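You operate a simulated robot arm through the tools that you are given. There is no shell and no other tool. Be economical: measure what you need, move in short steps, check, and stop when the job is done.

You run a simulated two-armed robot. Do the job below in one go: nothing can be reset, and whatever is moved stays where it is left.

JOB
Hold the dome lamp base, pull off its lens and polish it clear.
Fine: rub the haze off in the lens nest with the polish pad, put the pad back and lay the lens in the carry tray; the base stays upright. Set down upright: square lens. What is to be rubbed or washed off counts as gone when no trace of it is left.

It is judged by the outcome, as a careful person would: the job done as asked, and still so three seconds after it is handed in. It fails if anything else is knocked over, pushed out of place, dropped, spilled or broken.

ROBOT AND FRAMES
Two 7-joint arms with two-finger parallel grippers on one trunk, on a base that drives. Base frame: it is fixed to the floor where the robot stands at the start and does not move with it; the origin is under the middle of the robot, x ahead of it, y to its left, z up. Units: m, degrees, N and s.
The left shoulder is at the start at [0.06, 0.143, 0.926], the right one opposite. With the tool pointing down near the work surface each hand reaches from about 0.3 to 0.72 m from the robot's upright axis, wherever it stands, measured 20 degrees to its own side. Places, roughly: inside of the carry tray [0.6, -0.3, 0.9]; inside of the lens nest [0.8, 0.1, 0.9]. Payload 1.57 kg a hand.
The tool frame of a hand sits at the grasp point between the pads (the TCP): z along the fingers, y along the line on which they close. The tips reach 0.03 m beyond it. The gripper opens to 0.11 m. The fingers are 0.024 m wide and 0.012 m thick; the gripper's body (0.048 by 0.112 m) begins 0.078 m behind the TCP.
Orientation is that of the tool frame in the base frame, as a unit quaternion [w, x, y, z]. With the fingers straight down and closing along the base's y, the tool's x points along the base's -x, its y along +y and its z along -z.

CONTROLS
- The arms move only by the tool apply_moves. It takes "left_rows", "right_rows" or both (then of equal length, played together; a hand with none holds still); each is a list of rows, each a list of 7 numbers: the shift along the tool's x, y, z in m, then the turn, a rotation vector about the tool's x, y, z in degrees, then the finger opening in m, from 0 to 0.11. In form: [[tx, ty, tz, wx, wy, wz, grip], ...]. A call has 1 to 8 rows; each row is the pose to reach, as a shift and turn from the pose commanded when the call began, along the tool's axes at that moment. A row lasts 0.2 s, in which the tool goes at most 0.05 m and 8.6 degrees; a call with a longer step from one row to the next is refused whole, and so is a gripper value outside its range. A pose out of reach is approached as far as the arm can. The call stops where the force on the tool passes 40 N (or 10 N more than at its start, if that is more) or the arm is blocked; 0.2 s more then pass. The fingers move at their own pace (about 0.045 m/s each) and stop on an object; they squeeze with about 40 N. The grip force told is the motor's: it shows also when the fingers shut on nothing. Time passes only in rows, and 0.2 s behind the last, so rows that repeat a pose let the fingers close. It gives the time, the measured TCP pose, the force on the tool (base axes), the opening and the grip force at its end, in the units of the frame above (readings bear some noise), with the torque about the TCP (base axes, N m) and any sound that the robot's microphone picked up.
- Cameras (640 x 400 px; columns grow to the right, rows downward): "scene" is now at [0.0401, -0.0181, 1.5316]; the picture's right is [-0.25, -0.97, 0.00], its down [-0.78, 0.20, -0.60] and it looks along [0.58, -0.15, -0.80] (base axes); focal length 257 px, centre (320, 200). "left" rides on the left gripper at [0.07, -0.016, -0.141] in its tool frame; the picture's right is [0.23, 0.97, 0.00], its down [-0.86, 0.20, -0.48] and it looks along [-0.47, 0.11, 0.88] (tool axes); focal length 222 px, centre (320, 200). "right" rides on the right gripper at [0.07, 0.016, -0.141] in its tool frame; the picture's right is [-0.23, 0.97, 0.00], its down [-0.85, -0.20, -0.48] and it looks along [-0.47, -0.11, 0.88] (tool axes); focal length 222 px, centre (320, 200). There is no depth. A picture from a camera that has moved, and an enlarged one, comes with that camera's place and axes in the base frame and with its lens.
- get_image(camera): a new picture of that camera. It takes no simulated time.
- move_column(by): slides the trunk up (or, below 0, down) by that many m; the arms and the scene camera ride with it, the base frame stays. It gives what a move gives, with no picture.
- base_move(legs): drives the robot by 1 to 6 legs, each [ahead, left, turn to the left] in m, m and degrees, along the robot's own axes; the way and the turn of a leg run together, so that a leg with both is an arc; at most 1.5 m and 180 degrees a leg. The arms and the cameras ride along, it lands a little off, and it stops where it bumps. It gives what a move gives.
- aim_head(pan, tilt): turns the head with the scene camera to pan (to the left, within 86 degrees either way) and tilt (down, from -29 to 69), counted from straight ahead of the robot. It gives what a move gives.
- zoom(camera, box): a new picture of the part [left, top, right, bottom] of that camera's present view, enlarged. It takes no simulated time.
- sign_off(): hands the job in; it is judged then, once.

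Work in short steps. Places have to be worked out from the pictures, the camera data and where the tool is seen: move nearer, look again, correct. Check each grasp and each placing, and mend what went wrong. You have 120 turns and 88 pictures in all, those below and enlarged ones among them. Open the grippers and draw the arms clear of the work before you hand the job in, unless the task says otherwise; then end with one line.

The tools are called after "Emit:" by a JSON object that holds its "api" and its "payload". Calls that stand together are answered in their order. apply_moves: Moves the arms, as the interface text tells. Its arguments: {"type":"object","properties":{"left_rows":{"type":"array","items":{"type":"array","items":{"type":"number"}}},"right_rows":{"type":"array","items":{"type":"array","items":{"type":"number"}}}},"required":[]} The other tools are called the same way: move_column (by) slides the trunk up or down; base_move (legs) drives the base; aim_head (pan, tilt) turns the head that bears the scene camera; get_image (camera) takes a picture; zoom (camera, box) takes an enlarged picture of a part of a camera's view; sign_off () hands the job in.

At the start:

```text
t: 0.0
left_eef_pos: [0.5861, 0.2612, 0.9995]
left_tcp_rot: [0.0, 0.001, 1.0, 0.0]
left_contact_force: [0.0, -0.8, -0.8]
left_torque: [0.01, 0.02, 0.03]
left_width: 0.11
left_gripper_force: 0.1
right_eef_pos: [0.4551, -0.1781, 1.0004]
right_tcp_rot: [0.0, 0.0, 1.0, 0.0]
right_contact_force: [0.4, 0.7, -0.3]
right_torque: [0.03, 0.01, -0.01]
right_width: 0.1099
right_gripper_force: 0.1
trunk travel left (down, up): [-0.525, 0.065]
robot x, y, heading: [0.0024, -0.0054, -0.1]
head pan, tilt: [-14.7, 53.4]
```

scene: 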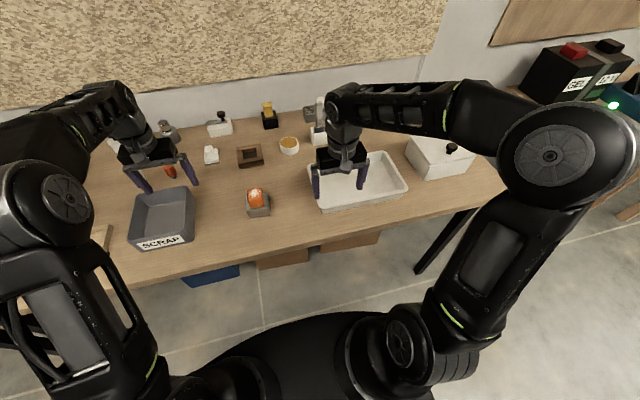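
right: 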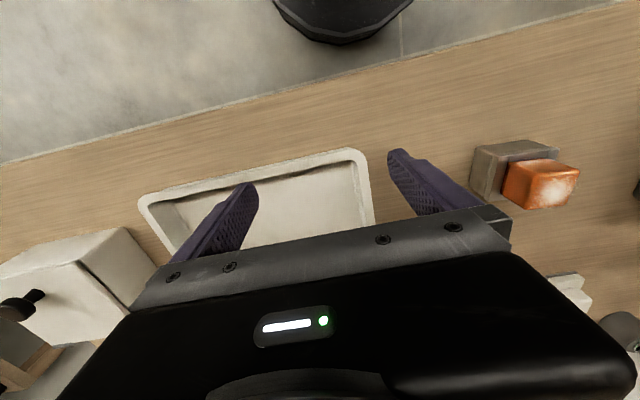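
left: 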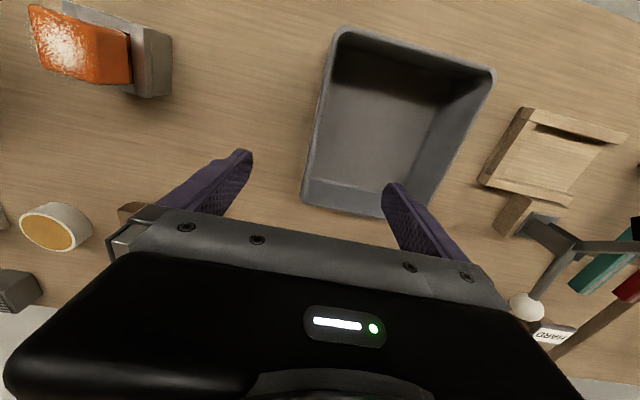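

The orange hazed lens sits on a grey base near the middle; the brown square frame is probably the nest. I zoom to identify things.

Emit:
{"api": "zoom", "payload": {"camera": "scene", "box": [190, 90, 350, 190]}}

Emit:
{"api": "zoom", "payload": {"camera": "scene", "box": [220, 160, 300, 230]}}

```text
4.00 times, centred on (270, 140) of scene
camera zoom: at [0.0401, -0.0181, 1.5316], right [-0.25, -0.97, 0.0], down [-0.78, 0.2, -0.6], along [0.58, -0.15, -0.8], focal length 1028 px, centre (520, 440)
```

zoom: 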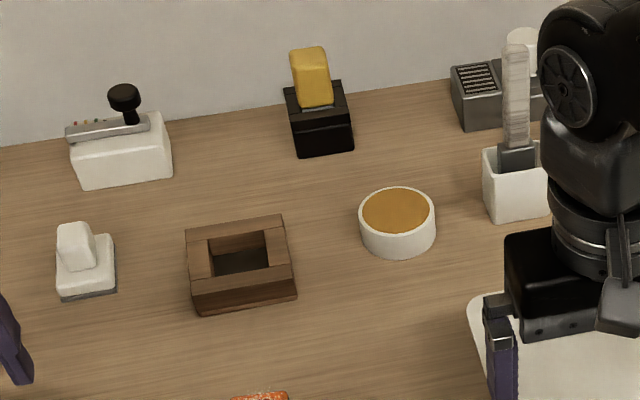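

```text
5.71 times, centred on (260, 195) of scene
camera zoom: at [0.0401, -0.0181, 1.5316], right [-0.25, -0.97, 0.0], down [-0.78, 0.2, -0.6], along [0.58, -0.15, -0.8], focal length 1468 px, centre (663, 229)
```

zoom: 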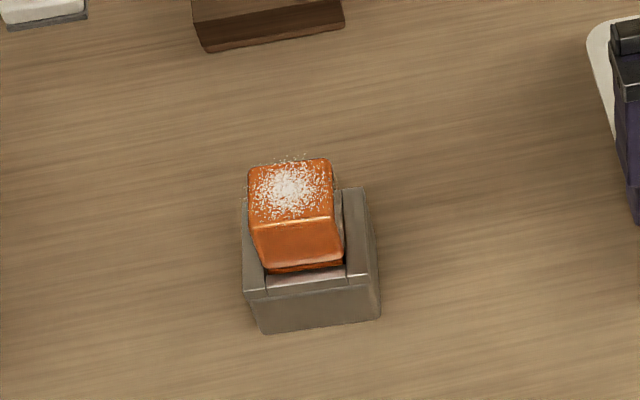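

Emit:
{"api": "zoom", "payload": {"camera": "right", "box": [450, 110, 610, 230]}}

Emit:
{"api": "zoom", "payload": {"camera": "left", "box": [0, 0, 200, 125]}}

Emit:
{"api": "zoom", "payload": {"camera": "scene", "box": [195, 90, 285, 170]}}

```text
3.33 times, centred on (530, 170) of right
camera zoom: at [0.3851, -0.1626, 1.1415], right [0.23, 0.97, 0.0], down [0.85, -0.2, 0.48], along [0.47, -0.11, -0.88], focal length 740 px, centre (-380, 300)
```

zoom: 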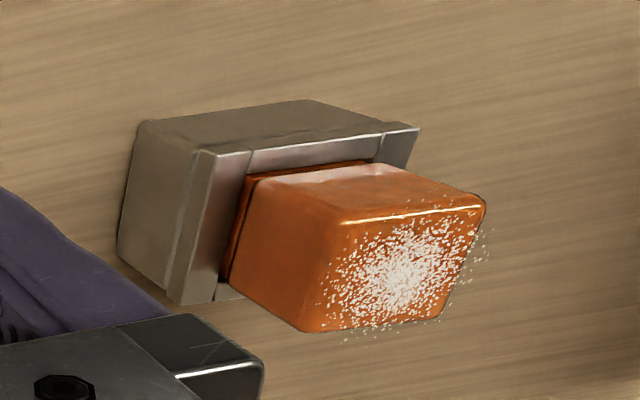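

```text
3.20 times, centred on (100, 62) of left
camera zoom: at [0.5165, 0.2448, 1.1415], right [-0.23, 0.97, 0.0], down [0.86, 0.2, 0.48], along [0.47, 0.11, -0.88], focal length 711 px, centre (1024, 640)
```

zoom: 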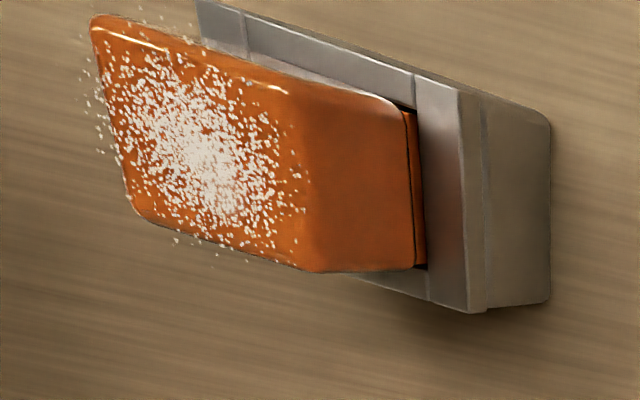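

```text
5.00 times, centred on (240, 130) of scene
camera zoom: at [0.0401, -0.0181, 1.5316], right [-0.25, -0.97, 0.0], down [-0.78, 0.2, -0.6], along [0.58, -0.15, -0.8], focal length 1285 px, centre (720, 550)
```

zoom: 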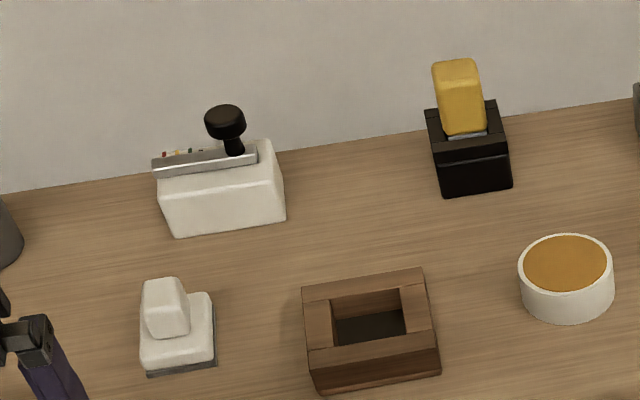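

The white block with grey underside looks like the polish pad, the brown frame is the nest and the white tray is the carry tray. The nest at about x=0.79 is far, so I raise both hands and drive ahead 0.15.

Emit:
{"api": "apply_moves", "payload": {"left_rows": [[0.03, 0, -0.035, 0, 0, 0, 0.11], [0.06, 0, -0.07, 0, 0, 0, 0.11], [0.09, 0, -0.1, 0, 0, 0, 0.11]], "right_rows": [[0.01, 0, -0.035, 0, 0, 0, 0.11], [0.02, 0, -0.07, 0, 0, 0, 0.11], [0.02, 0, -0.1, 0, 0, 0, 0.11]]}}

Emit:
{"api": "base_move", "payload": {"legs": [[0.15, 0, 0]]}}

Emit:
{"api": "aim_head", "payload": {"pan": 0, "tilt": 60}}

Emit:
{"api": "get_image", "payload": {"camera": "scene"}}

Emit:
{"api": "get_image", "payload": {"camera": "left"}}

```text
t: 0.8
left_eef_pos: [0.495, 0.2611, 1.0994]
left_tcp_rot: [0.0, 0.0, 1.0, 0.0]
left_contact_force: [0.0, 0.1, 0.8]
left_torque: [-0.01, -0.08, -0.01]
left_width: 0.11
left_gripper_force: 0.0
right_eef_pos: [0.4335, -0.1799, 1.0994]
right_tcp_rot: [0.001, 0.0, 1.0, 0.0]
right_contact_force: [0.5, -0.5, 0.0]
right_torque: [0.01, 0.01, 0.0]
right_width: 0.1098
right_gripper_force: 0.0
trunk travel left (down, up): [-0.525, 0.065]
robot x, y, heading: [0.0005, -0.001, 0.1]
head pan, tilt: [-14.7, 53.4]
```

```text
t: 2.2
left_eef_pos: [0.644, 0.2586, 1.0983]
left_tcp_rot: [-0.001, 0.001, 1.0, 0.0]
left_contact_force: [1.0, 0.2, 0.0]
left_torque: [-0.01, 0.05, -0.01]
left_width: 0.1099
left_gripper_force: 0.1
right_eef_pos: [0.5821, -0.1803, 1.0978]
right_tcp_rot: [-0.001, 0.001, 1.0, 0.0]
right_contact_force: [0.3, -0.4, -0.1]
right_torque: [0.0, 0.04, -0.02]
right_width: 0.1098
right_gripper_force: 0.1
trunk travel left (down, up): [-0.525, 0.065]
robot x, y, heading: [0.1466, 0.0008, -0.1]
head pan, tilt: [-14.7, 53.4]
```

```text
t: 2.9
left_eef_pos: [0.6428, 0.2606, 1.099]
left_tcp_rot: [0.0, 0.001, 1.0, 0.0]
left_contact_force: [0.2, 0.7, 0.2]
left_torque: [0.01, 0.01, -0.05]
left_width: 0.1102
left_gripper_force: 0.0
right_eef_pos: [0.5813, -0.1805, 1.0986]
right_tcp_rot: [0.0, 0.002, 1.0, 0.0]
right_contact_force: [-0.3, 0.4, 0.3]
right_torque: [0.0, -0.05, 0.01]
right_width: 0.1099
right_gripper_force: 0.1
trunk travel left (down, up): [-0.525, 0.065]
robot x, y, heading: [0.148, 0.0016, -0.0]
head pan, tilt: [0.0, 60.0]
```

```text
79 pictures are left
camera scene: at [0.1831, 0.0004, 1.5235], right [0.0, -1.0, 0.0], down [-0.87, 0.0, -0.5], along [0.5, 0.0, -0.87], focal length 257 px, centre (320, 200)
```

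scene: 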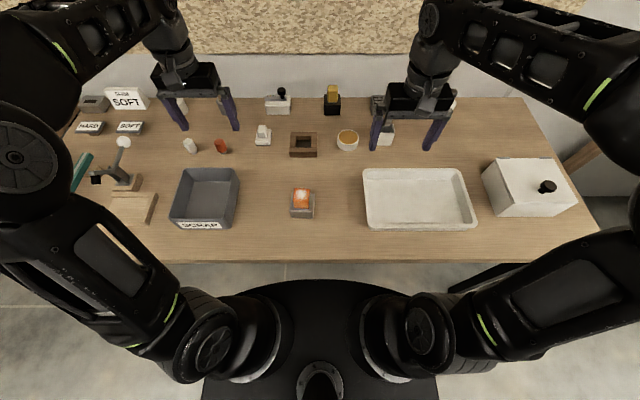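

```text
78 pictures are left
camera left: at [0.5741, 0.2436, 1.241], right [-0.23, 0.97, 0.0], down [0.86, 0.2, 0.48], along [0.47, 0.11, -0.88], focal length 222 px, centre (320, 200)
```

left: 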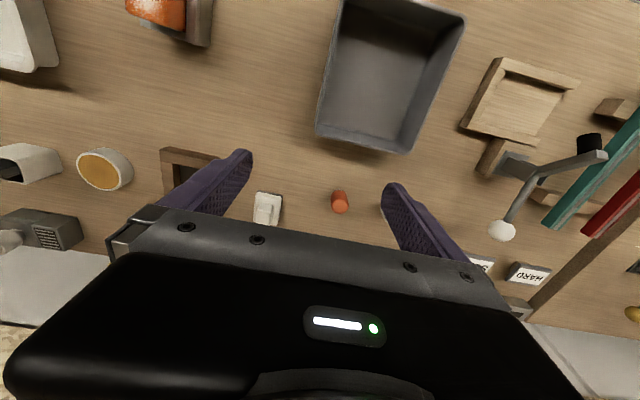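

Emit:
{"api": "zoom", "payload": {"camera": "scene", "box": [245, 115, 335, 171]}}

Emit:
{"api": "zoom", "payload": {"camera": "scene", "box": [275, 170, 335, 225]}}

Emit:
{"api": "zoom", "payload": {"camera": "scene", "box": [255, 75, 365, 155]}}

```text
7.11 times, centred on (290, 143) of scene
camera zoom: at [0.1831, 0.0004, 1.5235], right [0.0, -1.0, 0.0], down [-0.87, 0.0, -0.5], along [0.5, 0.0, -0.87], focal length 1827 px, centre (533, 605)
```

zoom: 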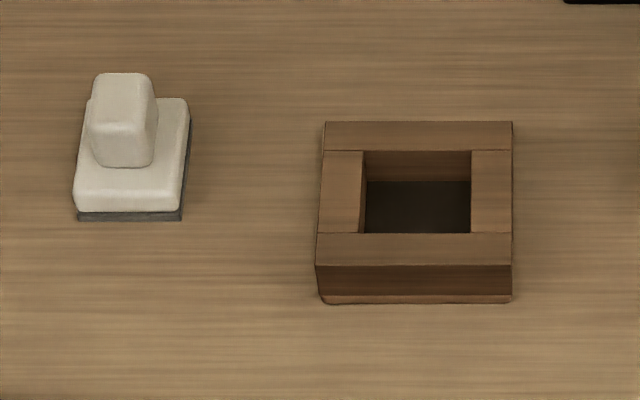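

```text
7.27 times, centred on (305, 198) of scene
camera zoom: at [0.1831, 0.0004, 1.5235], right [0.0, -1.0, 0.0], down [-0.87, 0.0, -0.5], along [0.5, 0.0, -0.87], focal length 1869 px, centre (429, 218)
```

zoom: 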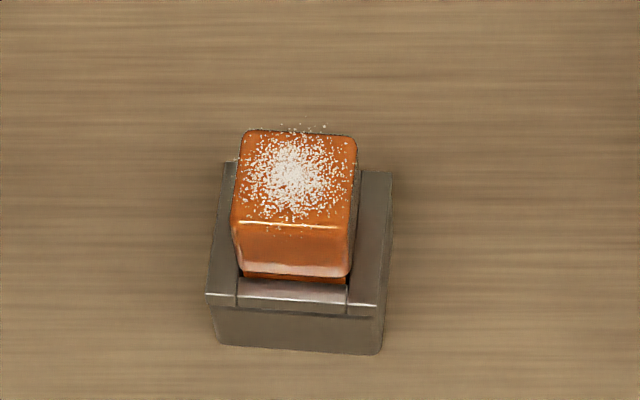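

```text
5.00 times, centred on (310, 115) of scene
camera zoom: at [0.1831, 0.0004, 1.5235], right [0.0, -1.0, 0.0], down [-0.87, 0.0, -0.5], along [0.5, 0.0, -0.87], focal length 1285 px, centre (370, 625)
```

zoom: 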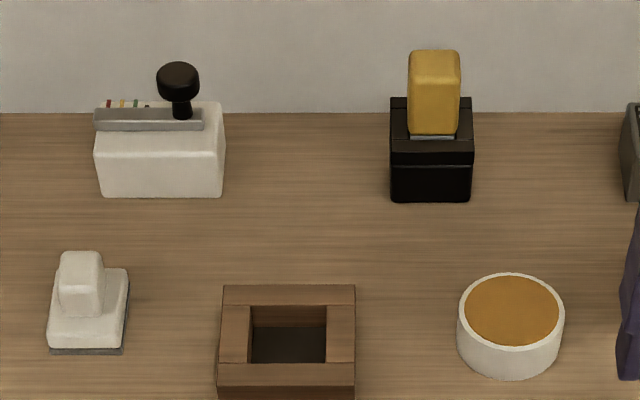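

I want a closer view of the white block and yellow item, so I move the left hand ahead and to the right at height.

Emit:
{"api": "apply_moves", "payload": {"left_rows": [[-0.03, -0.025, 0, 0, 0, 0, 0.11], [-0.06, -0.05, 0, 0, 0, 0, 0.11], [-0.09, -0.075, 0, 0, 0, 0, 0.11], [-0.12, -0.1, 0, 0, 0, 0, 0.11]]}}

Emit:
{"api": "get_image", "payload": {"camera": "left"}}

```text
t: 3.9
left_eef_pos: [0.675, 0.2342, 1.0994]
left_tcp_rot: [0.001, 0.0, 1.0, 0.001]
left_contact_force: [0.7, 0.3, -0.2]
left_torque: [-0.02, 0.01, 0.02]
left_width: 0.1102
left_gripper_force: 0.0
left hand out of reach, approached as far as the arm can: row 2, 3, 4
right_eef_pos: [0.5817, -0.18, 1.0984]
right_tcp_rot: [0.0, 0.001, 1.0, 0.0]
right_contact_force: [-0.6, 0.6, 0.4]
right_torque: [0.0, 0.0, 0.0]
right_width: 0.1101
right_gripper_force: 0.1
trunk travel left (down, up): [-0.525, 0.065]
robot x, y, heading: [0.147, 0.0031, -0.0]
head pan, tilt: [0.0, 60.0]
```

```text
74 pictures are left
camera left: at [0.6042, 0.2178, 1.2399], right [-0.23, 0.97, 0.0], down [0.85, 0.2, 0.48], along [0.47, 0.11, -0.88], focal length 222 px, centre (320, 200)
```

left: 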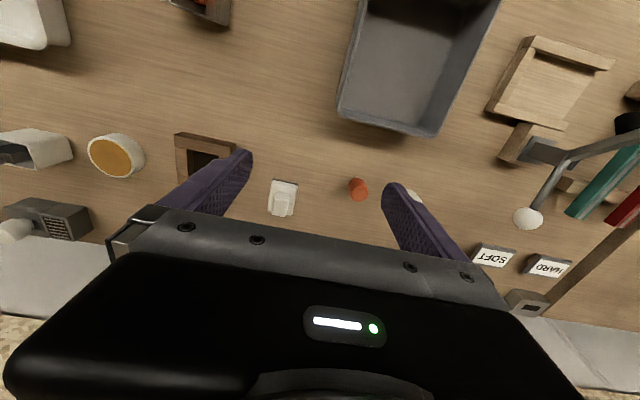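

Reach shrinks with height; I drive 0.05 further and raise the trunk 0.06.

Emit:
{"api": "move_column", "payload": {"by": 0.06}}

Emit:
{"api": "base_move", "payload": {"legs": [[0.05, 0, 0]]}}

Emit:
{"api": "apply_moves", "payload": {"left_rows": [[-0.02, -0.025, 0.03, 0, 0, 0, 0.11], [-0.03, -0.05, 0.06, 0, 0, 0, 0.11], [-0.03, -0.075, 0.06, 0, 0, 0, 0.11]]}}

Emit:
{"api": "get_image", "payload": {"camera": "left"}}

```text
t: 4.9
left_eef_pos: [0.6749, 0.2343, 1.1591]
left_tcp_rot: [0.002, 0.001, 1.0, 0.001]
left_contact_force: [0.0, 0.2, 1.0]
left_torque: [0.01, -0.01, 0.0]
left_width: 0.1099
left_gripper_force: 0.1
right_eef_pos: [0.5826, -0.1816, 1.158]
right_tcp_rot: [0.0, 0.001, 1.0, 0.0]
right_contact_force: [-0.1, 0.4, 0.4]
right_torque: [0.03, 0.0, -0.01]
right_width: 0.1101
right_gripper_force: 0.0
trunk travel left (down, up): [-0.585, 0.005]
robot x, y, heading: [0.1464, -0.0003, -0.1]
head pan, tilt: [0.0, 60.0]
```

```text
t: 5.8
left_eef_pos: [0.7257, 0.234, 1.1565]
left_tcp_rot: [0.001, 0.001, 1.0, 0.0]
left_contact_force: [0.5, 0.4, -0.2]
left_torque: [0.02, 0.04, 0.01]
left_width: 0.11
left_gripper_force: 0.1
right_eef_pos: [0.6329, -0.1814, 1.156]
right_tcp_rot: [0.0, 0.001, 1.0, 0.0]
right_contact_force: [0.7, -0.7, -0.5]
right_torque: [0.01, 0.01, -0.01]
right_width: 0.1099
right_gripper_force: 0.0
trunk travel left (down, up): [-0.585, 0.005]
robot x, y, heading: [0.1938, 0.0039, -0.1]
head pan, tilt: [0.0, 60.0]
```

```text
t: 6.7
left_eef_pos: [0.7525, 0.1592, 1.0977]
left_tcp_rot: [0.002, 0.001, 1.0, 0.001]
left_contact_force: [-0.7, -0.5, 0.2]
left_torque: [0.0, 0.01, 0.01]
left_width: 0.1101
left_gripper_force: 0.0
right_eef_pos: [0.6298, -0.1825, 1.1586]
right_tcp_rot: [0.0, 0.001, 1.0, 0.001]
right_contact_force: [0.1, -0.5, -0.1]
right_torque: [0.02, 0.0, 0.0]
right_width: 0.1099
right_gripper_force: 0.0
trunk travel left (down, up): [-0.585, 0.005]
robot x, y, heading: [0.1984, -0.0002, -0.0]
head pan, tilt: [0.0, 60.0]
```

```text
73 pictures are left
camera left: at [0.6835, 0.143, 1.2391], right [-0.23, 0.97, 0.0], down [0.85, 0.2, 0.48], along [0.47, 0.11, -0.88], focal length 222 px, centre (320, 200)
```

left: 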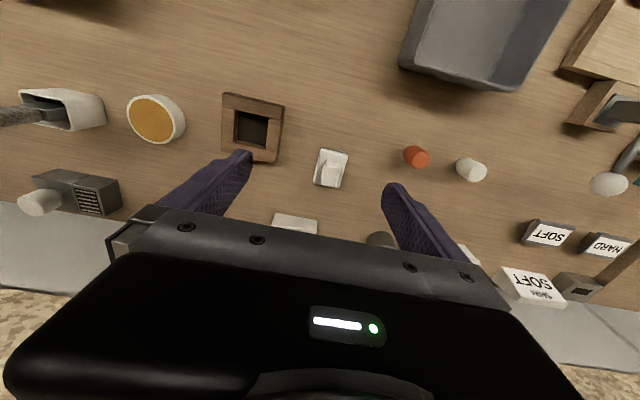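

Emit:
{"api": "zoom", "payload": {"camera": "left", "box": [110, 80, 370, 240]}}

Emit:
{"api": "zoom", "payload": {"camera": "left", "box": [0, 80, 130, 220]}}

Emit:
{"api": "get_image", "payload": {"camera": "scene"}}

```text
2.46 times, centred on (240, 160) of left
camera zoom: at [0.6835, 0.143, 1.2391], right [-0.23, 0.97, 0.0], down [0.85, 0.2, 0.48], along [0.47, 0.11, -0.88], focal length 547 px, centre (517, 298)
```

zoom: 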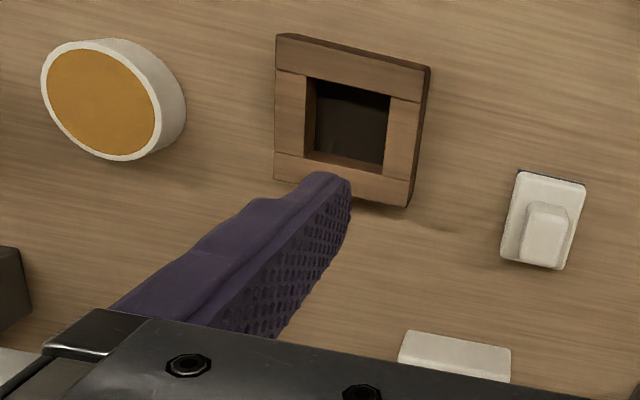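

```text
2.86 times, centred on (65, 150) of left
camera zoom: at [0.6835, 0.143, 1.2391], right [-0.23, 0.97, 0.0], down [0.85, 0.2, 0.48], along [0.47, 0.11, -0.88], focal length 635 px, centre (1049, 343)
```

zoom: 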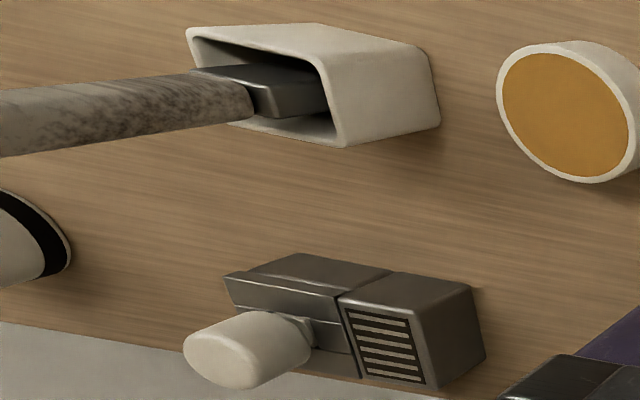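

```text
70 pictures are left
camera scene: at [0.2317, -0.0004, 1.5835], right [0.0, -1.0, 0.0], down [-0.87, 0.0, -0.5], along [0.5, 0.0, -0.87], focal length 257 px, centre (320, 200)
```

scene: 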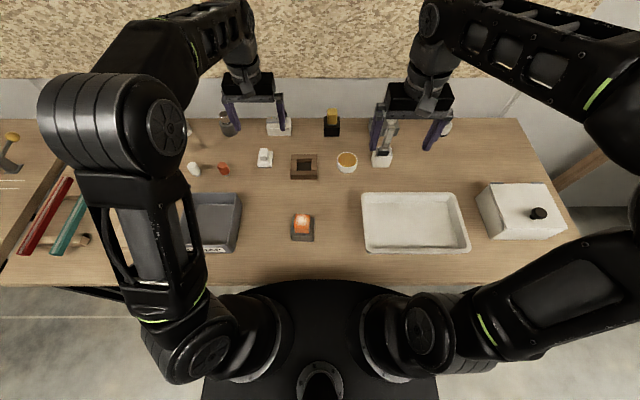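

Pad (white block with grey felt) is at about (0.82, 0.196), nest pocket centre (0.781, 0.055), lamp base centre (0.54, 0.053) yawed about -4°. I'll hold the base with the left hand yawed 90° and tilted in from the left, so I start yawing the left hand while drawing it back.

Emit:
{"api": "apply_moves", "payload": {"left_rows": [[0.03, 0.01, 0, 0, 0, -8.5, 0.11], [0.06, 0.02, 0, 0, 0, -17, 0.11], [0.09, 0.03, 0, 0, 0, -25.5, 0.11], [0.12, 0.04, 0, 0, 0, -34, 0.11], [0.15, 0.05, 0, 0, 0, -42.5, 0.11], [0.18, 0.05, 0, 0, 0, -51, 0.11], [0.2, 0.05, 0, 0, 0, -59.5, 0.11], [0.2, 0.05, 0, 0, 0, -68, 0.11]]}}

Emit:
{"api": "apply_moves", "payload": {"left_rows": [[0, 0, 0, 0, 0, -8.5, 0.11], [0, 0, 0, 0, 0, -17, 0.11], [0, 0, 0, 0, 0, -25.5, 0.11]]}}

Emit:
{"api": "get_image", "payload": {"camera": "left"}}

```text
t: 8.4
left_eef_pos: [0.5537, 0.2082, 1.0974]
left_tcp_rot: [0.001, -0.559, 0.829, 0.0]
left_contact_force: [-0.1, -0.3, 0.6]
left_torque: [0.01, 0.03, 0.0]
left_width: 0.1099
left_gripper_force: 0.1
right_eef_pos: [0.6316, -0.1815, 1.1584]
right_tcp_rot: [0.001, 0.0, 1.0, 0.0]
right_contact_force: [0.6, 0.4, 0.1]
right_torque: [-0.01, 0.02, 0.02]
right_width: 0.1099
right_gripper_force: 0.1
trunk travel left (down, up): [-0.585, 0.005]
robot x, y, heading: [0.1955, -0.0009, -0.2]
head pan, tilt: [0.0, 60.0]
```

```text
t: 9.2
left_eef_pos: [0.5541, 0.2077, 1.0973]
left_tcp_rot: [-0.001, 0.729, -0.685, 0.001]
left_contact_force: [-0.3, 0.3, 0.0]
left_torque: [-0.01, 0.02, -0.01]
left_width: 0.1101
left_gripper_force: 0.0
right_eef_pos: [0.6312, -0.1815, 1.1589]
right_tcp_rot: [0.0, 0.002, 1.0, 0.0]
right_contact_force: [0.5, -0.1, -0.2]
right_torque: [0.01, -0.01, 0.0]
right_width: 0.1102
right_gripper_force: 0.1
trunk travel left (down, up): [-0.585, 0.005]
robot x, y, heading: [0.1946, 0.002, -0.0]
head pan, tilt: [0.0, 60.0]
```

```text
69 pictures are left
camera left: at [0.5739, 0.1393, 1.2396], right [-0.96, -0.29, 0.0], down [-0.25, 0.84, 0.48], along [-0.13, 0.46, -0.88], focal length 222 px, centre (320, 200)
```

left: 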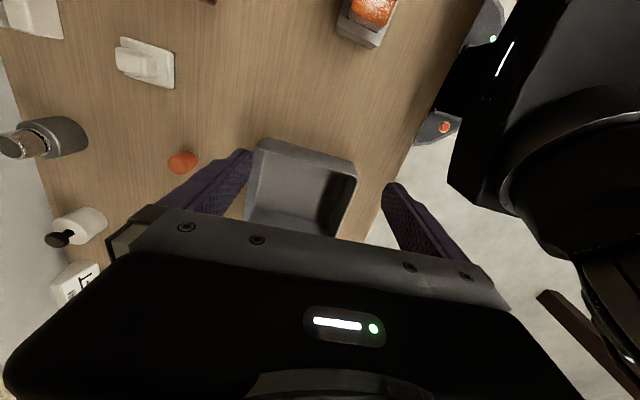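

Yaw works. Now I tilt the left hand 50° so that the fingers point toward the base, lowering to about z 1.0.

Emit:
{"api": "apply_moves", "payload": {"left_rows": [[0, 0, 0.015, 0, 8.4, 0, 0.11], [0, 0, 0.03, 0, 16.8, 0, 0.11], [0, 0, 0.045, 0, 25.2, 0, 0.11], [0, 0, 0.06, 0, 33.6, 0, 0.11], [0, 0, 0.075, 0, 42, 0, 0.11], [0, 0, 0.09, 0, 50, 0, 0.11]]}}

Emit:
{"api": "get_image", "payload": {"camera": "left"}}

Emit:
{"api": "get_image", "payload": {"camera": "scene"}}

```text
t: 10.7
left_eef_pos: [0.5557, 0.209, 1.0071]
left_tcp_rot: [0.29, 0.659, -0.622, 0.309]
left_contact_force: [0.3, 0.3, 0.2]
left_torque: [0.02, 0.0, -0.01]
left_width: 0.11
left_gripper_force: 0.0
right_eef_pos: [0.6316, -0.1817, 1.1578]
right_tcp_rot: [0.001, 0.001, 1.0, 0.0]
right_contact_force: [-0.2, 0.7, 0.2]
right_torque: [0.0, 0.02, 0.01]
right_width: 0.11
right_gripper_force: 0.2
trunk travel left (down, up): [-0.585, 0.005]
robot x, y, heading: [0.1968, -0.0006, -0.2]
head pan, tilt: [0.0, 60.0]
```

```text
68 pictures are left
camera left: at [0.5674, 0.2732, 1.1511], right [-0.96, -0.2, 0.17], down [-0.25, 0.9, -0.35], along [-0.08, -0.38, -0.92], focal length 222 px, centre (320, 200)
```

left: 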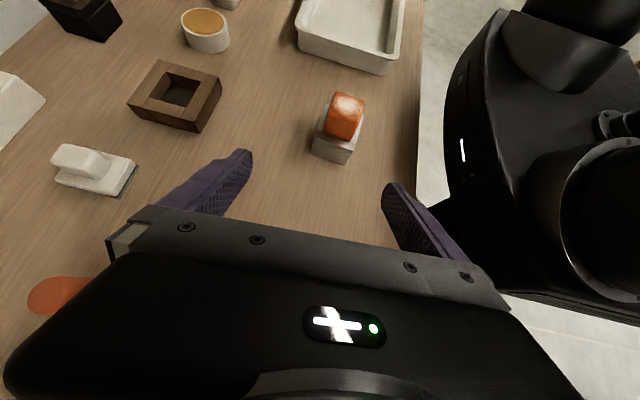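

```text
67 pictures are left
camera scene: at [0.2326, 0.001, 1.5835], right [0.0, -1.0, 0.0], down [-0.87, 0.0, -0.5], along [0.5, 0.0, -0.87], focal length 257 px, centre (320, 200)
```

scene: 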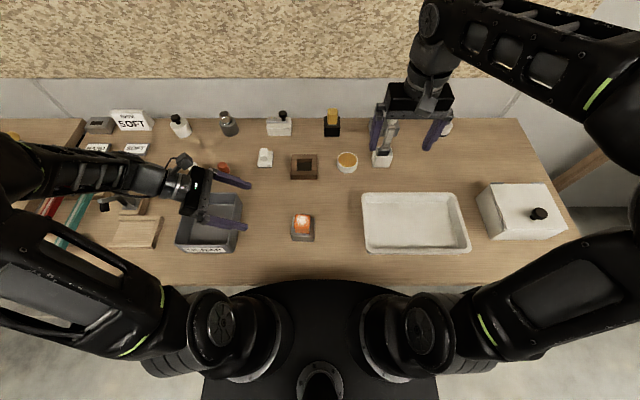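

Good orientation. I zoom on the base and nest from this left camera and the scene camera to measure them.

Emit:
{"api": "zoom", "payload": {"camera": "left", "box": [280, 70, 400, 170]}}

Emit:
{"api": "zoom", "payload": {"camera": "scene", "box": [270, 195, 335, 250]}}

Emit:
{"api": "zoom", "payload": {"camera": "left", "box": [30, 40, 240, 210]}}

```text
4.00 times, centred on (340, 120) of left
camera zoom: at [0.5674, 0.2732, 1.1511], right [-0.96, -0.2, 0.17], down [-0.25, 0.9, -0.35], along [-0.08, -0.38, -0.92], focal length 888 px, centre (240, 520)
```

zoom: 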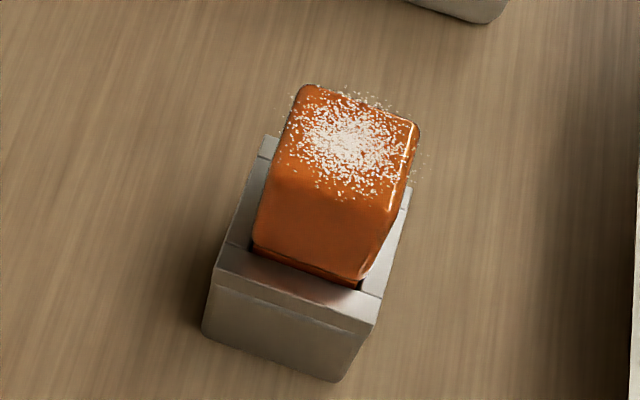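

```text
7.27 times, centred on (302, 222) of scene
camera zoom: at [0.2326, 0.001, 1.5835], right [0.0, -1.0, 0.0], down [-0.87, 0.0, -0.5], along [0.5, 0.0, -0.87], focal length 1869 px, centre (447, 36)
```

zoom: 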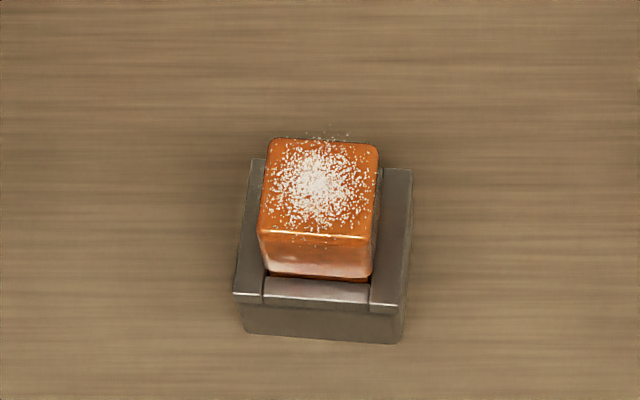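

```text
2.35 times, centred on (135, 125) of left
camera zoom: at [0.5674, 0.2732, 1.1511], right [-0.96, -0.2, 0.17], down [-0.25, 0.9, -0.35], along [-0.08, -0.38, -0.92], focal length 523 px, centre (755, 376)
```

zoom: 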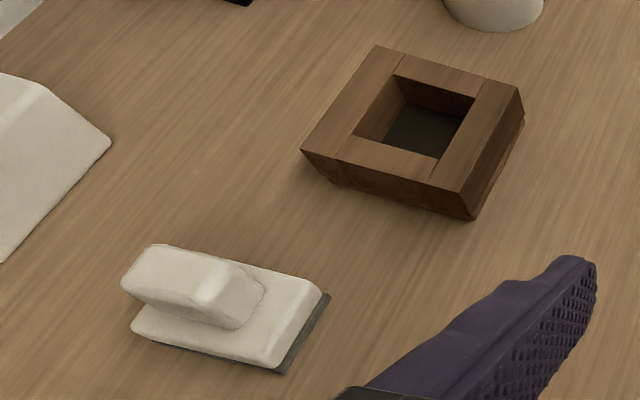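

Base centre (0.539, 0.050), rim top about 0.893, yaw about -4.6°. I move the left hand to a pre-grasp 0.10 m back along its approach, trimming the yaw by -8°.

Emit:
{"api": "apply_moves", "payload": {"left_rows": [[-0.004, 0.006, 0.042, -3.07, 0, 2.57, 0.11], [-0.0086, 0.0122, 0.0834, -6.14, 0, 5.14, 0.11]]}}

Emit:
{"api": "get_image", "payload": {"camera": "left"}}

Emit:
{"api": "zoom", "payload": {"camera": "scene", "box": [190, 160, 350, 260]}}

```text
t: 11.2
left_eef_pos: [0.5458, 0.1472, 0.9466]
left_tcp_rot: [-0.31, -0.614, 0.667, -0.288]
left_contact_force: [-0.8, -0.4, 0.3]
left_torque: [0.0, -0.01, 0.02]
left_width: 0.1098
left_gripper_force: 0.0
right_eef_pos: [0.6315, -0.1808, 1.1587]
right_tcp_rot: [0.0, 0.0, 1.0, 0.001]
right_contact_force: [-0.6, 1.9, -0.4]
right_torque: [0.01, 0.01, 0.01]
right_width: 0.1101
right_gripper_force: 0.0
trunk travel left (down, up): [-0.585, 0.005]
robot x, y, heading: [0.1979, -0.0019, -0.3]
head pan, tilt: [0.0, 60.0]
```

```text
63 pictures are left
camera left: at [0.5664, 0.2095, 1.0915], right [-0.98, -0.07, 0.17], down [-0.12, 0.93, -0.35], along [-0.14, -0.36, -0.92], focal length 222 px, centre (320, 200)
```

left: 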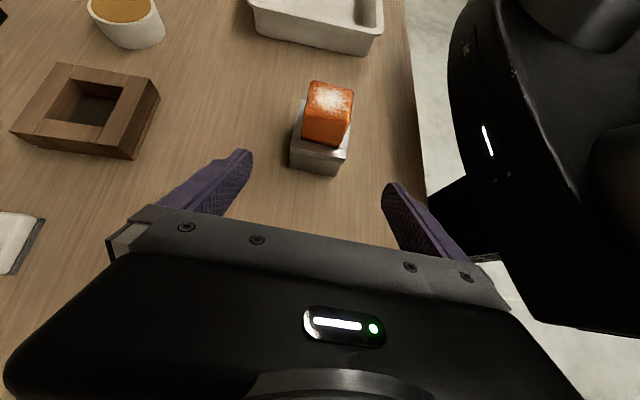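

```text
4.00 times, centred on (270, 210) of scene
camera zoom: at [0.2321, 0.0001, 1.5835], right [0.0, -1.0, 0.0], down [-0.87, 0.0, -0.5], along [0.5, 0.0, -0.87], focal length 1028 px, centre (520, 160)
```

zoom: 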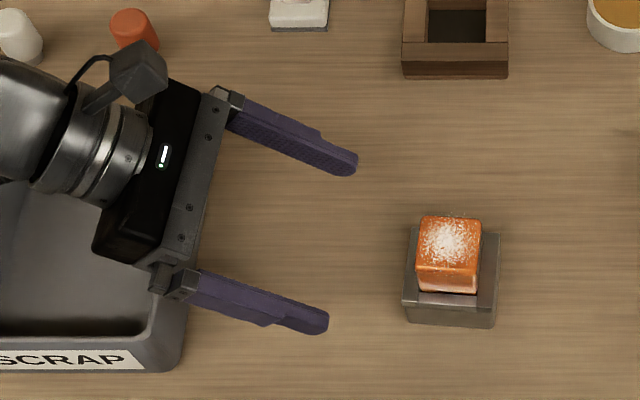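

Aligned. I advance along the approach axis.

Emit:
{"api": "apply_moves", "payload": {"left_rows": [[0, 0, 0.025, 0, 0, 0, 0.11], [0, 0, 0.05, 0, 0, 0, 0.11], [0, 0, 0.075, 0, 0, 0, 0.11], [0, 0, 0.097, 0, 0, 0, 0.11]]}}

Emit:
{"api": "zoom", "payload": {"camera": "scene", "box": [230, 180, 340, 260]}}

Emit:
{"api": "zoom", "payload": {"camera": "left", "box": [150, 50, 470, 250]}}

```text
t: 12.2
left_eef_pos: [0.538, 0.0754, 0.8858]
left_tcp_rot: [-0.31, -0.614, 0.666, -0.287]
left_contact_force: [0.7, -1.3, 0.5]
left_torque: [0.0, -0.01, 0.0]
left_width: 0.1098
left_gripper_force: 0.1
right_eef_pos: [0.6312, -0.1811, 1.1578]
right_tcp_rot: [0.0, 0.001, 1.0, 0.0]
right_contact_force: [-0.1, -0.3, 0.5]
right_torque: [0.0, -0.02, -0.02]
right_width: 0.1099
right_gripper_force: 0.1
trunk travel left (down, up): [-0.585, 0.005]
robot x, y, heading: [0.1988, -0.0018, -0.1]
head pan, tilt: [0.0, 60.0]
```

```text
5.00 times, centred on (285, 220) of scene
camera zoom: at [0.232, 0.0004, 1.5835], right [0.0, -1.0, 0.0], down [-0.87, 0.0, -0.5], along [0.5, 0.0, -0.87], focal length 1285 px, centre (495, 100)
```

zoom: 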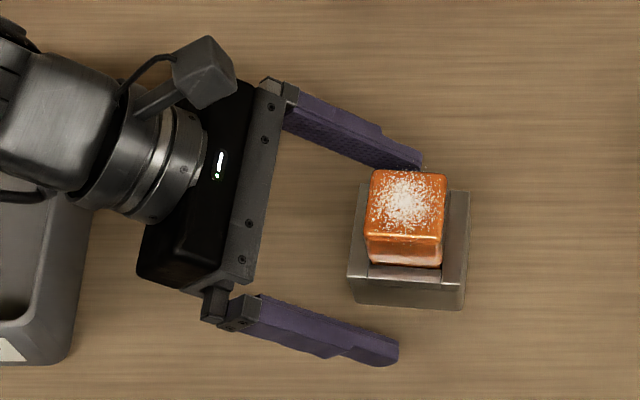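

```text
2.00 times, centred on (310, 150) of left
camera zoom: at [0.5598, 0.1371, 1.0298], right [-0.98, -0.07, 0.17], down [-0.12, 0.93, -0.35], along [-0.14, -0.36, -0.92], focal length 444 px, centre (340, 300)
```

zoom: 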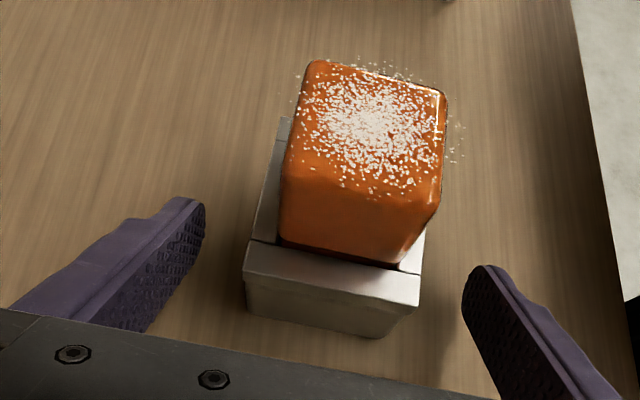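

Fingers straddle the base well. I close on it.

Emit:
{"api": "apply_moves", "payload": {"left_rows": [[0, -0.002, 0.002, 0, 0, 0, 0.07], [0, -0.002, 0.002, 0, 0, 0, 0.0], [0, -0.002, 0.002, 0, 0, 0, 0.0], [0, -0.002, 0.002, 0, 0, 0, 0.0], [0, -0.002, 0.002, 0, 0, 0, 0.0]]}}

Emit:
{"api": "zoom", "payload": {"camera": "scene", "box": [230, 180, 340, 260]}}

```text
t: 13.4
left_eef_pos: [0.54, 0.0746, 0.8844]
left_tcp_rot: [-0.31, -0.614, 0.667, -0.287]
left_contact_force: [1.4, 0.3, 1.0]
left_torque: [0.01, -0.04, 0.06]
left_width: 0.0602
left_gripper_force: 31.3
right_eef_pos: [0.6308, -0.1811, 1.158]
right_tcp_rot: [0.0, 0.001, 1.0, 0.0]
right_contact_force: [0.9, -0.3, 0.5]
right_torque: [-0.01, -0.01, 0.01]
right_width: 0.11
right_gripper_force: 0.1
trunk travel left (down, up): [-0.585, 0.005]
robot x, y, heading: [0.1992, 0.0027, 0.0]
head pan, tilt: [0.0, 60.0]
```

```text
5.00 times, centred on (285, 220) of scene
camera zoom: at [0.2318, 0.0004, 1.5835], right [0.0, -1.0, 0.0], down [-0.87, 0.0, -0.5], along [0.5, 0.0, -0.87], focal length 1285 px, centre (495, 100)
```

zoom: 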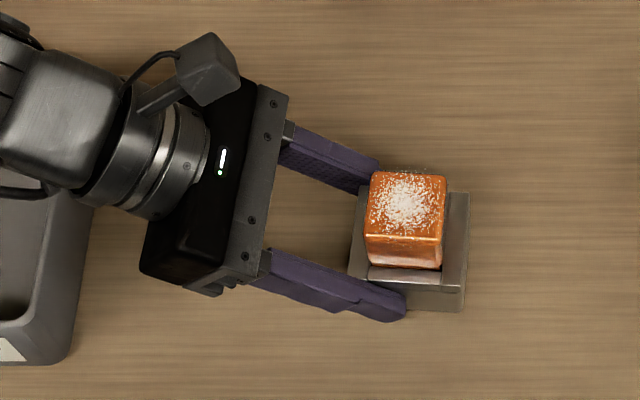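

Base is held (0.060 m). Now I yaw the right hand about 85° (camera to the right side) so its body keeps clear of the left hand, moving toward the lens at height.

Emit:
{"api": "apply_moves", "payload": {"right_rows": [[0.015, 0.0125, 0, 0, 0, -8.5, 0.11], [0.03, 0.025, 0, 0, 0, -17, 0.11], [0.045, 0.0375, 0, 0, 0, -25.5, 0.11], [0.06, 0.05, 0, 0, 0, -34, 0.11], [0.075, 0.0625, 0, 0, 0, -42.5, 0.11], [0.09, 0.075, 0, 0, 0, -51, 0.11], [0.09, 0.0875, 0, 0, 0, -59.5, 0.11], [0.09, 0.1, 0, 0, 0, -68, 0.11]]}}

Emit:
{"api": "apply_moves", "payload": {"right_rows": [[0, 0, 0, 0, 0, -8.5, 0.09], [0, 0, 0, 0, 0, -17.4, 0.09]]}}

Emit:
{"api": "get_image", "payload": {"camera": "scene"}}

```text
t: 15.2
left_eef_pos: [0.5405, 0.0741, 0.8847]
left_tcp_rot: [-0.31, -0.614, 0.667, -0.288]
left_contact_force: [-1.3, 0.7, 1.8]
left_torque: [0.15, -0.02, -0.03]
left_width: 0.0597
left_gripper_force: 39.5
right_eef_pos: [0.5404, -0.0804, 1.158]
right_tcp_rot: [0.0, -0.559, 0.829, 0.0]
right_contact_force: [0.5, -0.5, -0.1]
right_torque: [-0.02, 0.0, -0.04]
right_width: 0.1103
right_gripper_force: 0.2
trunk travel left (down, up): [-0.585, 0.005]
robot x, y, heading: [0.2006, 0.0014, -0.2]
head pan, tilt: [0.0, 60.0]
```

```text
refused: row 2 steps farther than a row can; nothing moved
```

```text
58 pictures are left
camera scene: at [0.2315, 0.0006, 1.5835], right [0.0, -1.0, 0.0], down [-0.87, 0.0, -0.5], along [0.5, 0.0, -0.87], focal length 257 px, centre (320, 200)
```

scene: 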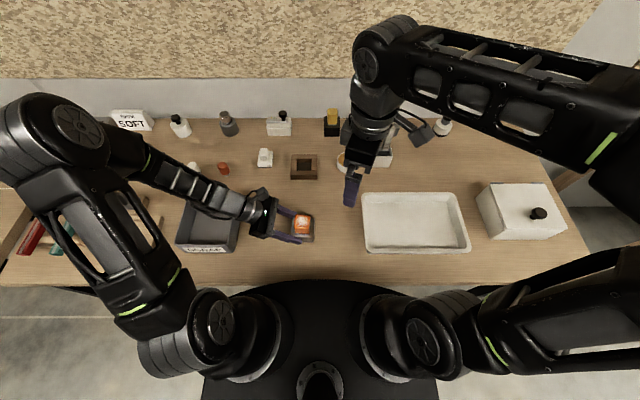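

Emit:
{"api": "apply_moves", "payload": {"right_rows": [[-0.03, 0.012, 0.02, 0, 0, -4.4, 0.09], [-0.06, 0.024, 0.04, 0, 0, -8.8, 0.09], [-0.09, 0.036, 0.06, 0, 0, -13.2, 0.09], [-0.1205, 0.0488, 0.08, 0, 0, -17.4, 0.09]]}}

Emit:
{"api": "get_image", "payload": {"camera": "right"}}

Emit:
{"api": "zoom", "payload": {"camera": "scene", "box": [230, 120, 390, 260]}}

```text
t: 16.2
left_eef_pos: [0.541, 0.0751, 0.8841]
left_tcp_rot: [-0.309, -0.614, 0.667, -0.288]
left_contact_force: [-1.2, 1.6, 2.4]
left_torque: [0.17, 0.11, -0.09]
left_width: 0.0599
left_gripper_force: 40.6
right_eef_pos: [0.5375, 0.0481, 1.0764]
right_tcp_rot: [0.0, -0.678, 0.735, 0.0]
right_contact_force: [-0.1, 0.5, 0.4]
right_torque: [-0.02, 0.0, 0.02]
right_width: 0.09
right_gripper_force: 0.1
trunk travel left (down, up): [-0.585, 0.005]
robot x, y, heading: [0.1966, -0.0029, 0.0]
head pan, tilt: [0.0, 60.0]
```

```text
57 pictures are left
camera right: at [0.5161, -0.0192, 1.2182], right [-0.95, 0.31, 0.0], down [0.27, 0.84, 0.48], along [0.15, 0.46, -0.88], focal length 222 px, centre (320, 200)
```

right: 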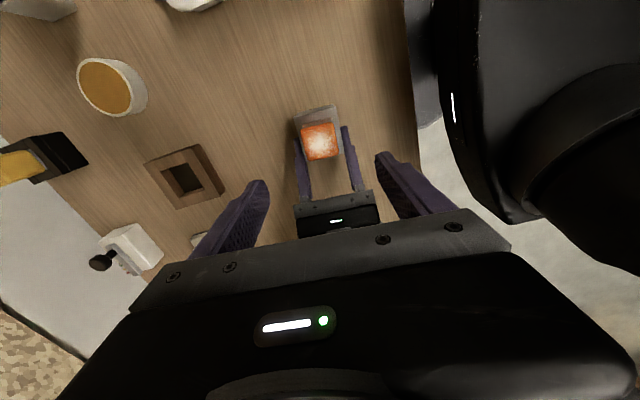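

```text
2.86 times, centred on (310, 190) of scene
camera zoom: at [0.2319, 0.0011, 1.5835], right [0.0, -1.0, 0.0], down [-0.87, 0.0, -0.5], along [0.5, 0.0, -0.87], focal length 734 px, centre (349, 229)
```

zoom: 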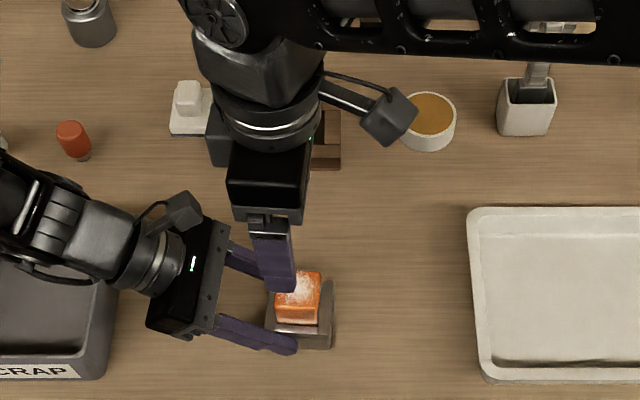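

Lens top centre from the wrist camera: about (0.5415, 0.050). I descend to just above the grasp height.

Emit:
{"api": "apply_moves", "payload": {"right_rows": [[-0.002, -0.003, 0.04, 0, 0, 0, 0.08], [-0.0023, -0.0033, 0.08, 0, 0, 0, 0.08], [-0.0023, -0.0033, 0.115, 0, 0, 0, 0.08], [-0.0023, -0.0033, 0.135, 0, 0, 0, 0.08]]}}

Emit:
{"api": "get_image", "payload": {"camera": "right"}}

Emit:
{"api": "zoom", "payload": {"camera": "scene", "box": [230, 180, 340, 260]}}

Emit:
{"api": "get_image", "payload": {"camera": "left"}}

```text
t: 17.2
left_eef_pos: [0.5397, 0.0735, 0.8844]
left_tcp_rot: [-0.31, -0.613, 0.667, -0.287]
left_contact_force: [0.1, -0.3, 0.7]
left_torque: [0.0, 0.15, -0.05]
left_width: 0.0596
left_gripper_force: 39.9
right_eef_pos: [0.5444, 0.0511, 0.9439]
right_tcp_rot: [0.0, -0.678, 0.735, 0.0]
right_contact_force: [-0.1, 0.2, 0.1]
right_torque: [0.01, 0.0, 0.0]
right_width: 0.08
right_gripper_force: 0.0
trunk travel left (down, up): [-0.585, 0.005]
robot x, y, heading: [0.1957, -0.0028, -0.1]
head pan, tilt: [0.0, 60.0]
```

```text
55 pictures are left
camera right: at [0.5212, -0.0172, 1.0851], right [-0.95, 0.31, 0.0], down [0.27, 0.84, 0.48], along [0.15, 0.46, -0.88], focal length 222 px, centre (320, 200)
```

right: 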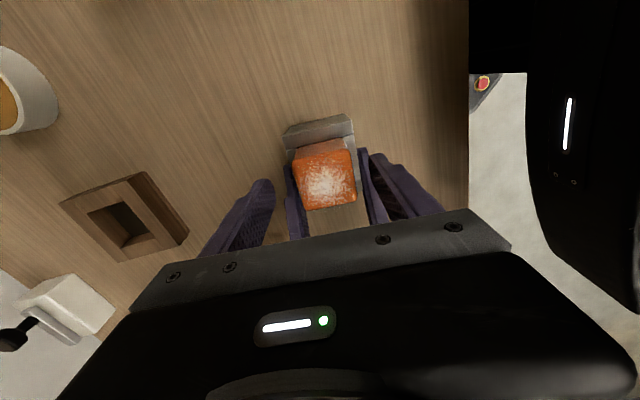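

```text
5.00 times, centred on (285, 220) of scene
camera zoom: at [0.2317, 0.0005, 1.5835], right [0.0, -1.0, 0.0], down [-0.87, 0.0, -0.5], along [0.5, 0.0, -0.87], focal length 1285 px, centre (495, 100)
```

zoom: 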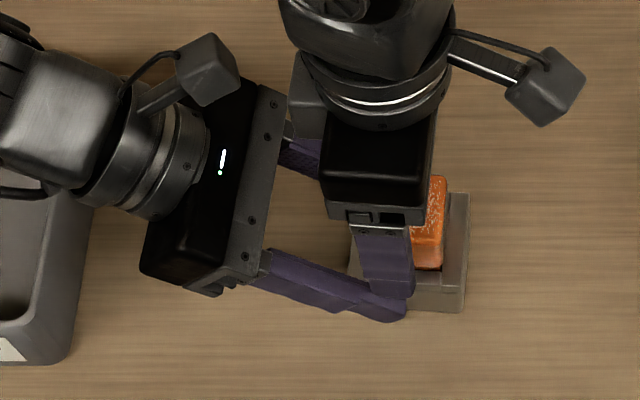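

```text
53 pictures are left
camera left: at [0.5618, 0.136, 1.029], right [-0.98, -0.07, 0.17], down [-0.12, 0.93, -0.35], along [-0.14, -0.36, -0.92], focal length 222 px, centre (320, 200)
```

left: 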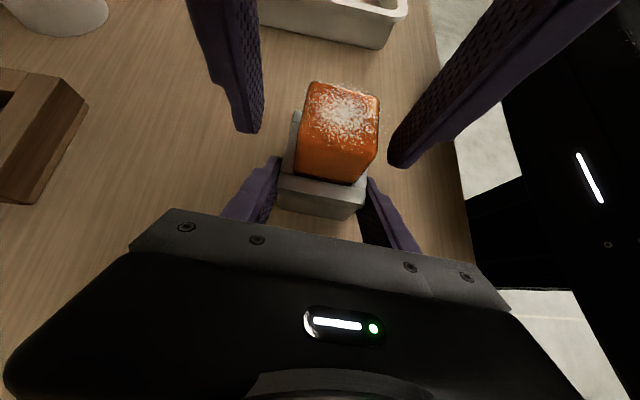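

Cross-checking views: lens centre ≈ (0.540, 0.048), top ≈ 0.935. I trim, lower so the tips are just above the rim, and close on the lens.

Emit:
{"api": "apply_moves", "payload": {"right_rows": [[0.003, 0.0042, 0.007, 0, 0, 0, 0.08], [0.003, 0.0042, 0.014, 0, 0, 0, 0.08], [0.003, 0.0042, 0.014, 0, 0, 0, 0.0], [0.003, 0.0042, 0.014, 0, 0, 0, 0.0], [0.003, 0.0042, 0.014, 0, 0, 0, 0.0], [0.003, 0.0042, 0.014, 0, 0, 0, 0.0]]}}

Emit:
{"api": "get_image", "payload": {"camera": "left"}}

```text
t: 18.6
left_eef_pos: [0.5403, 0.0743, 0.8838]
left_tcp_rot: [-0.31, -0.613, 0.667, -0.287]
left_contact_force: [0.5, -0.9, 1.1]
left_torque: [0.01, 0.15, 0.02]
left_width: 0.06
left_gripper_force: 39.8
right_eef_pos: [0.5395, 0.0484, 0.9293]
right_tcp_rot: [0.0, -0.678, 0.735, 0.001]
right_contact_force: [0.0, 0.0, 0.6]
right_torque: [-0.02, 0.0, 0.02]
right_width: 0.0431
right_gripper_force: 30.1
trunk travel left (down, up): [-0.585, 0.005]
robot x, y, heading: [0.193, 0.0008, 0.1]
head pan, tilt: [0.0, 60.0]
heard: snap
```

```text
52 pictures are left
camera left: at [0.562, 0.136, 1.029], right [-0.98, -0.07, 0.17], down [-0.12, 0.93, -0.35], along [-0.14, -0.36, -0.92], focal length 222 px, centre (320, 200)
```

left: 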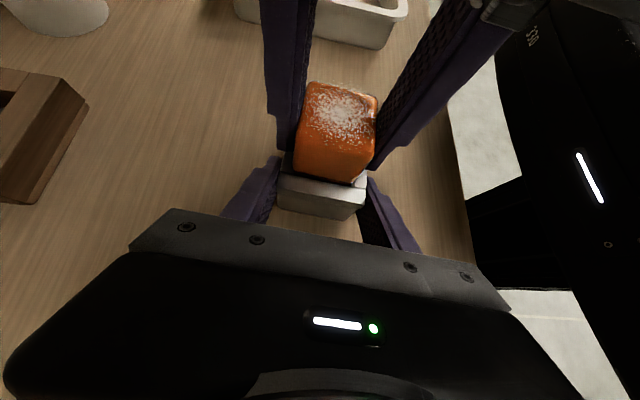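

Lens gripped (0.043) and a "snap" heard, likely the clip letting go. I pull slowly straight up.

Emit:
{"api": "apply_moves", "payload": {"right_rows": [[0, 0, -0.003, 0, 0, 0, 0], [0, 0, -0.006, 0, 0, 0, 0], [0, 0, -0.009, 0, 0, 0, 0], [0, 0, -0.012, 0, 0, 0, 0]]}}

Emit:
{"api": "get_image", "payload": {"camera": "left"}}

```text
t: 19.6
left_eef_pos: [0.5403, 0.0743, 0.8825]
left_tcp_rot: [-0.31, -0.614, 0.666, -0.288]
left_contact_force: [1.2, 0.5, 2.0]
left_torque: [0.0, 0.15, 0.04]
left_width: 0.0599
left_gripper_force: 40.1
right_eef_pos: [0.5401, 0.0479, 0.9439]
right_tcp_rot: [0.0, -0.677, 0.736, 0.0]
right_contact_force: [0.2, 0.5, 0.6]
right_torque: [-0.02, 0.01, 0.0]
right_width: 0.043
right_gripper_force: 40.3
trunk travel left (down, up): [-0.585, 0.005]
robot x, y, heading: [0.1986, -0.0008, -0.1]
head pan, tilt: [0.0, 60.0]
```

```text
51 pictures are left
camera left: at [0.562, 0.136, 1.029], right [-0.98, -0.07, 0.17], down [-0.12, 0.93, -0.35], along [-0.14, -0.36, -0.92], focal length 222 px, centre (320, 200)
```

left: 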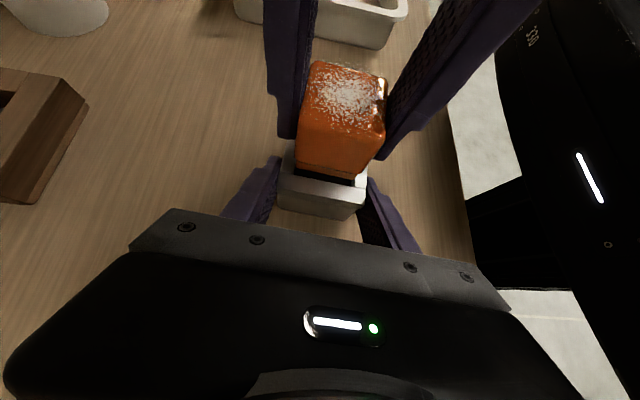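

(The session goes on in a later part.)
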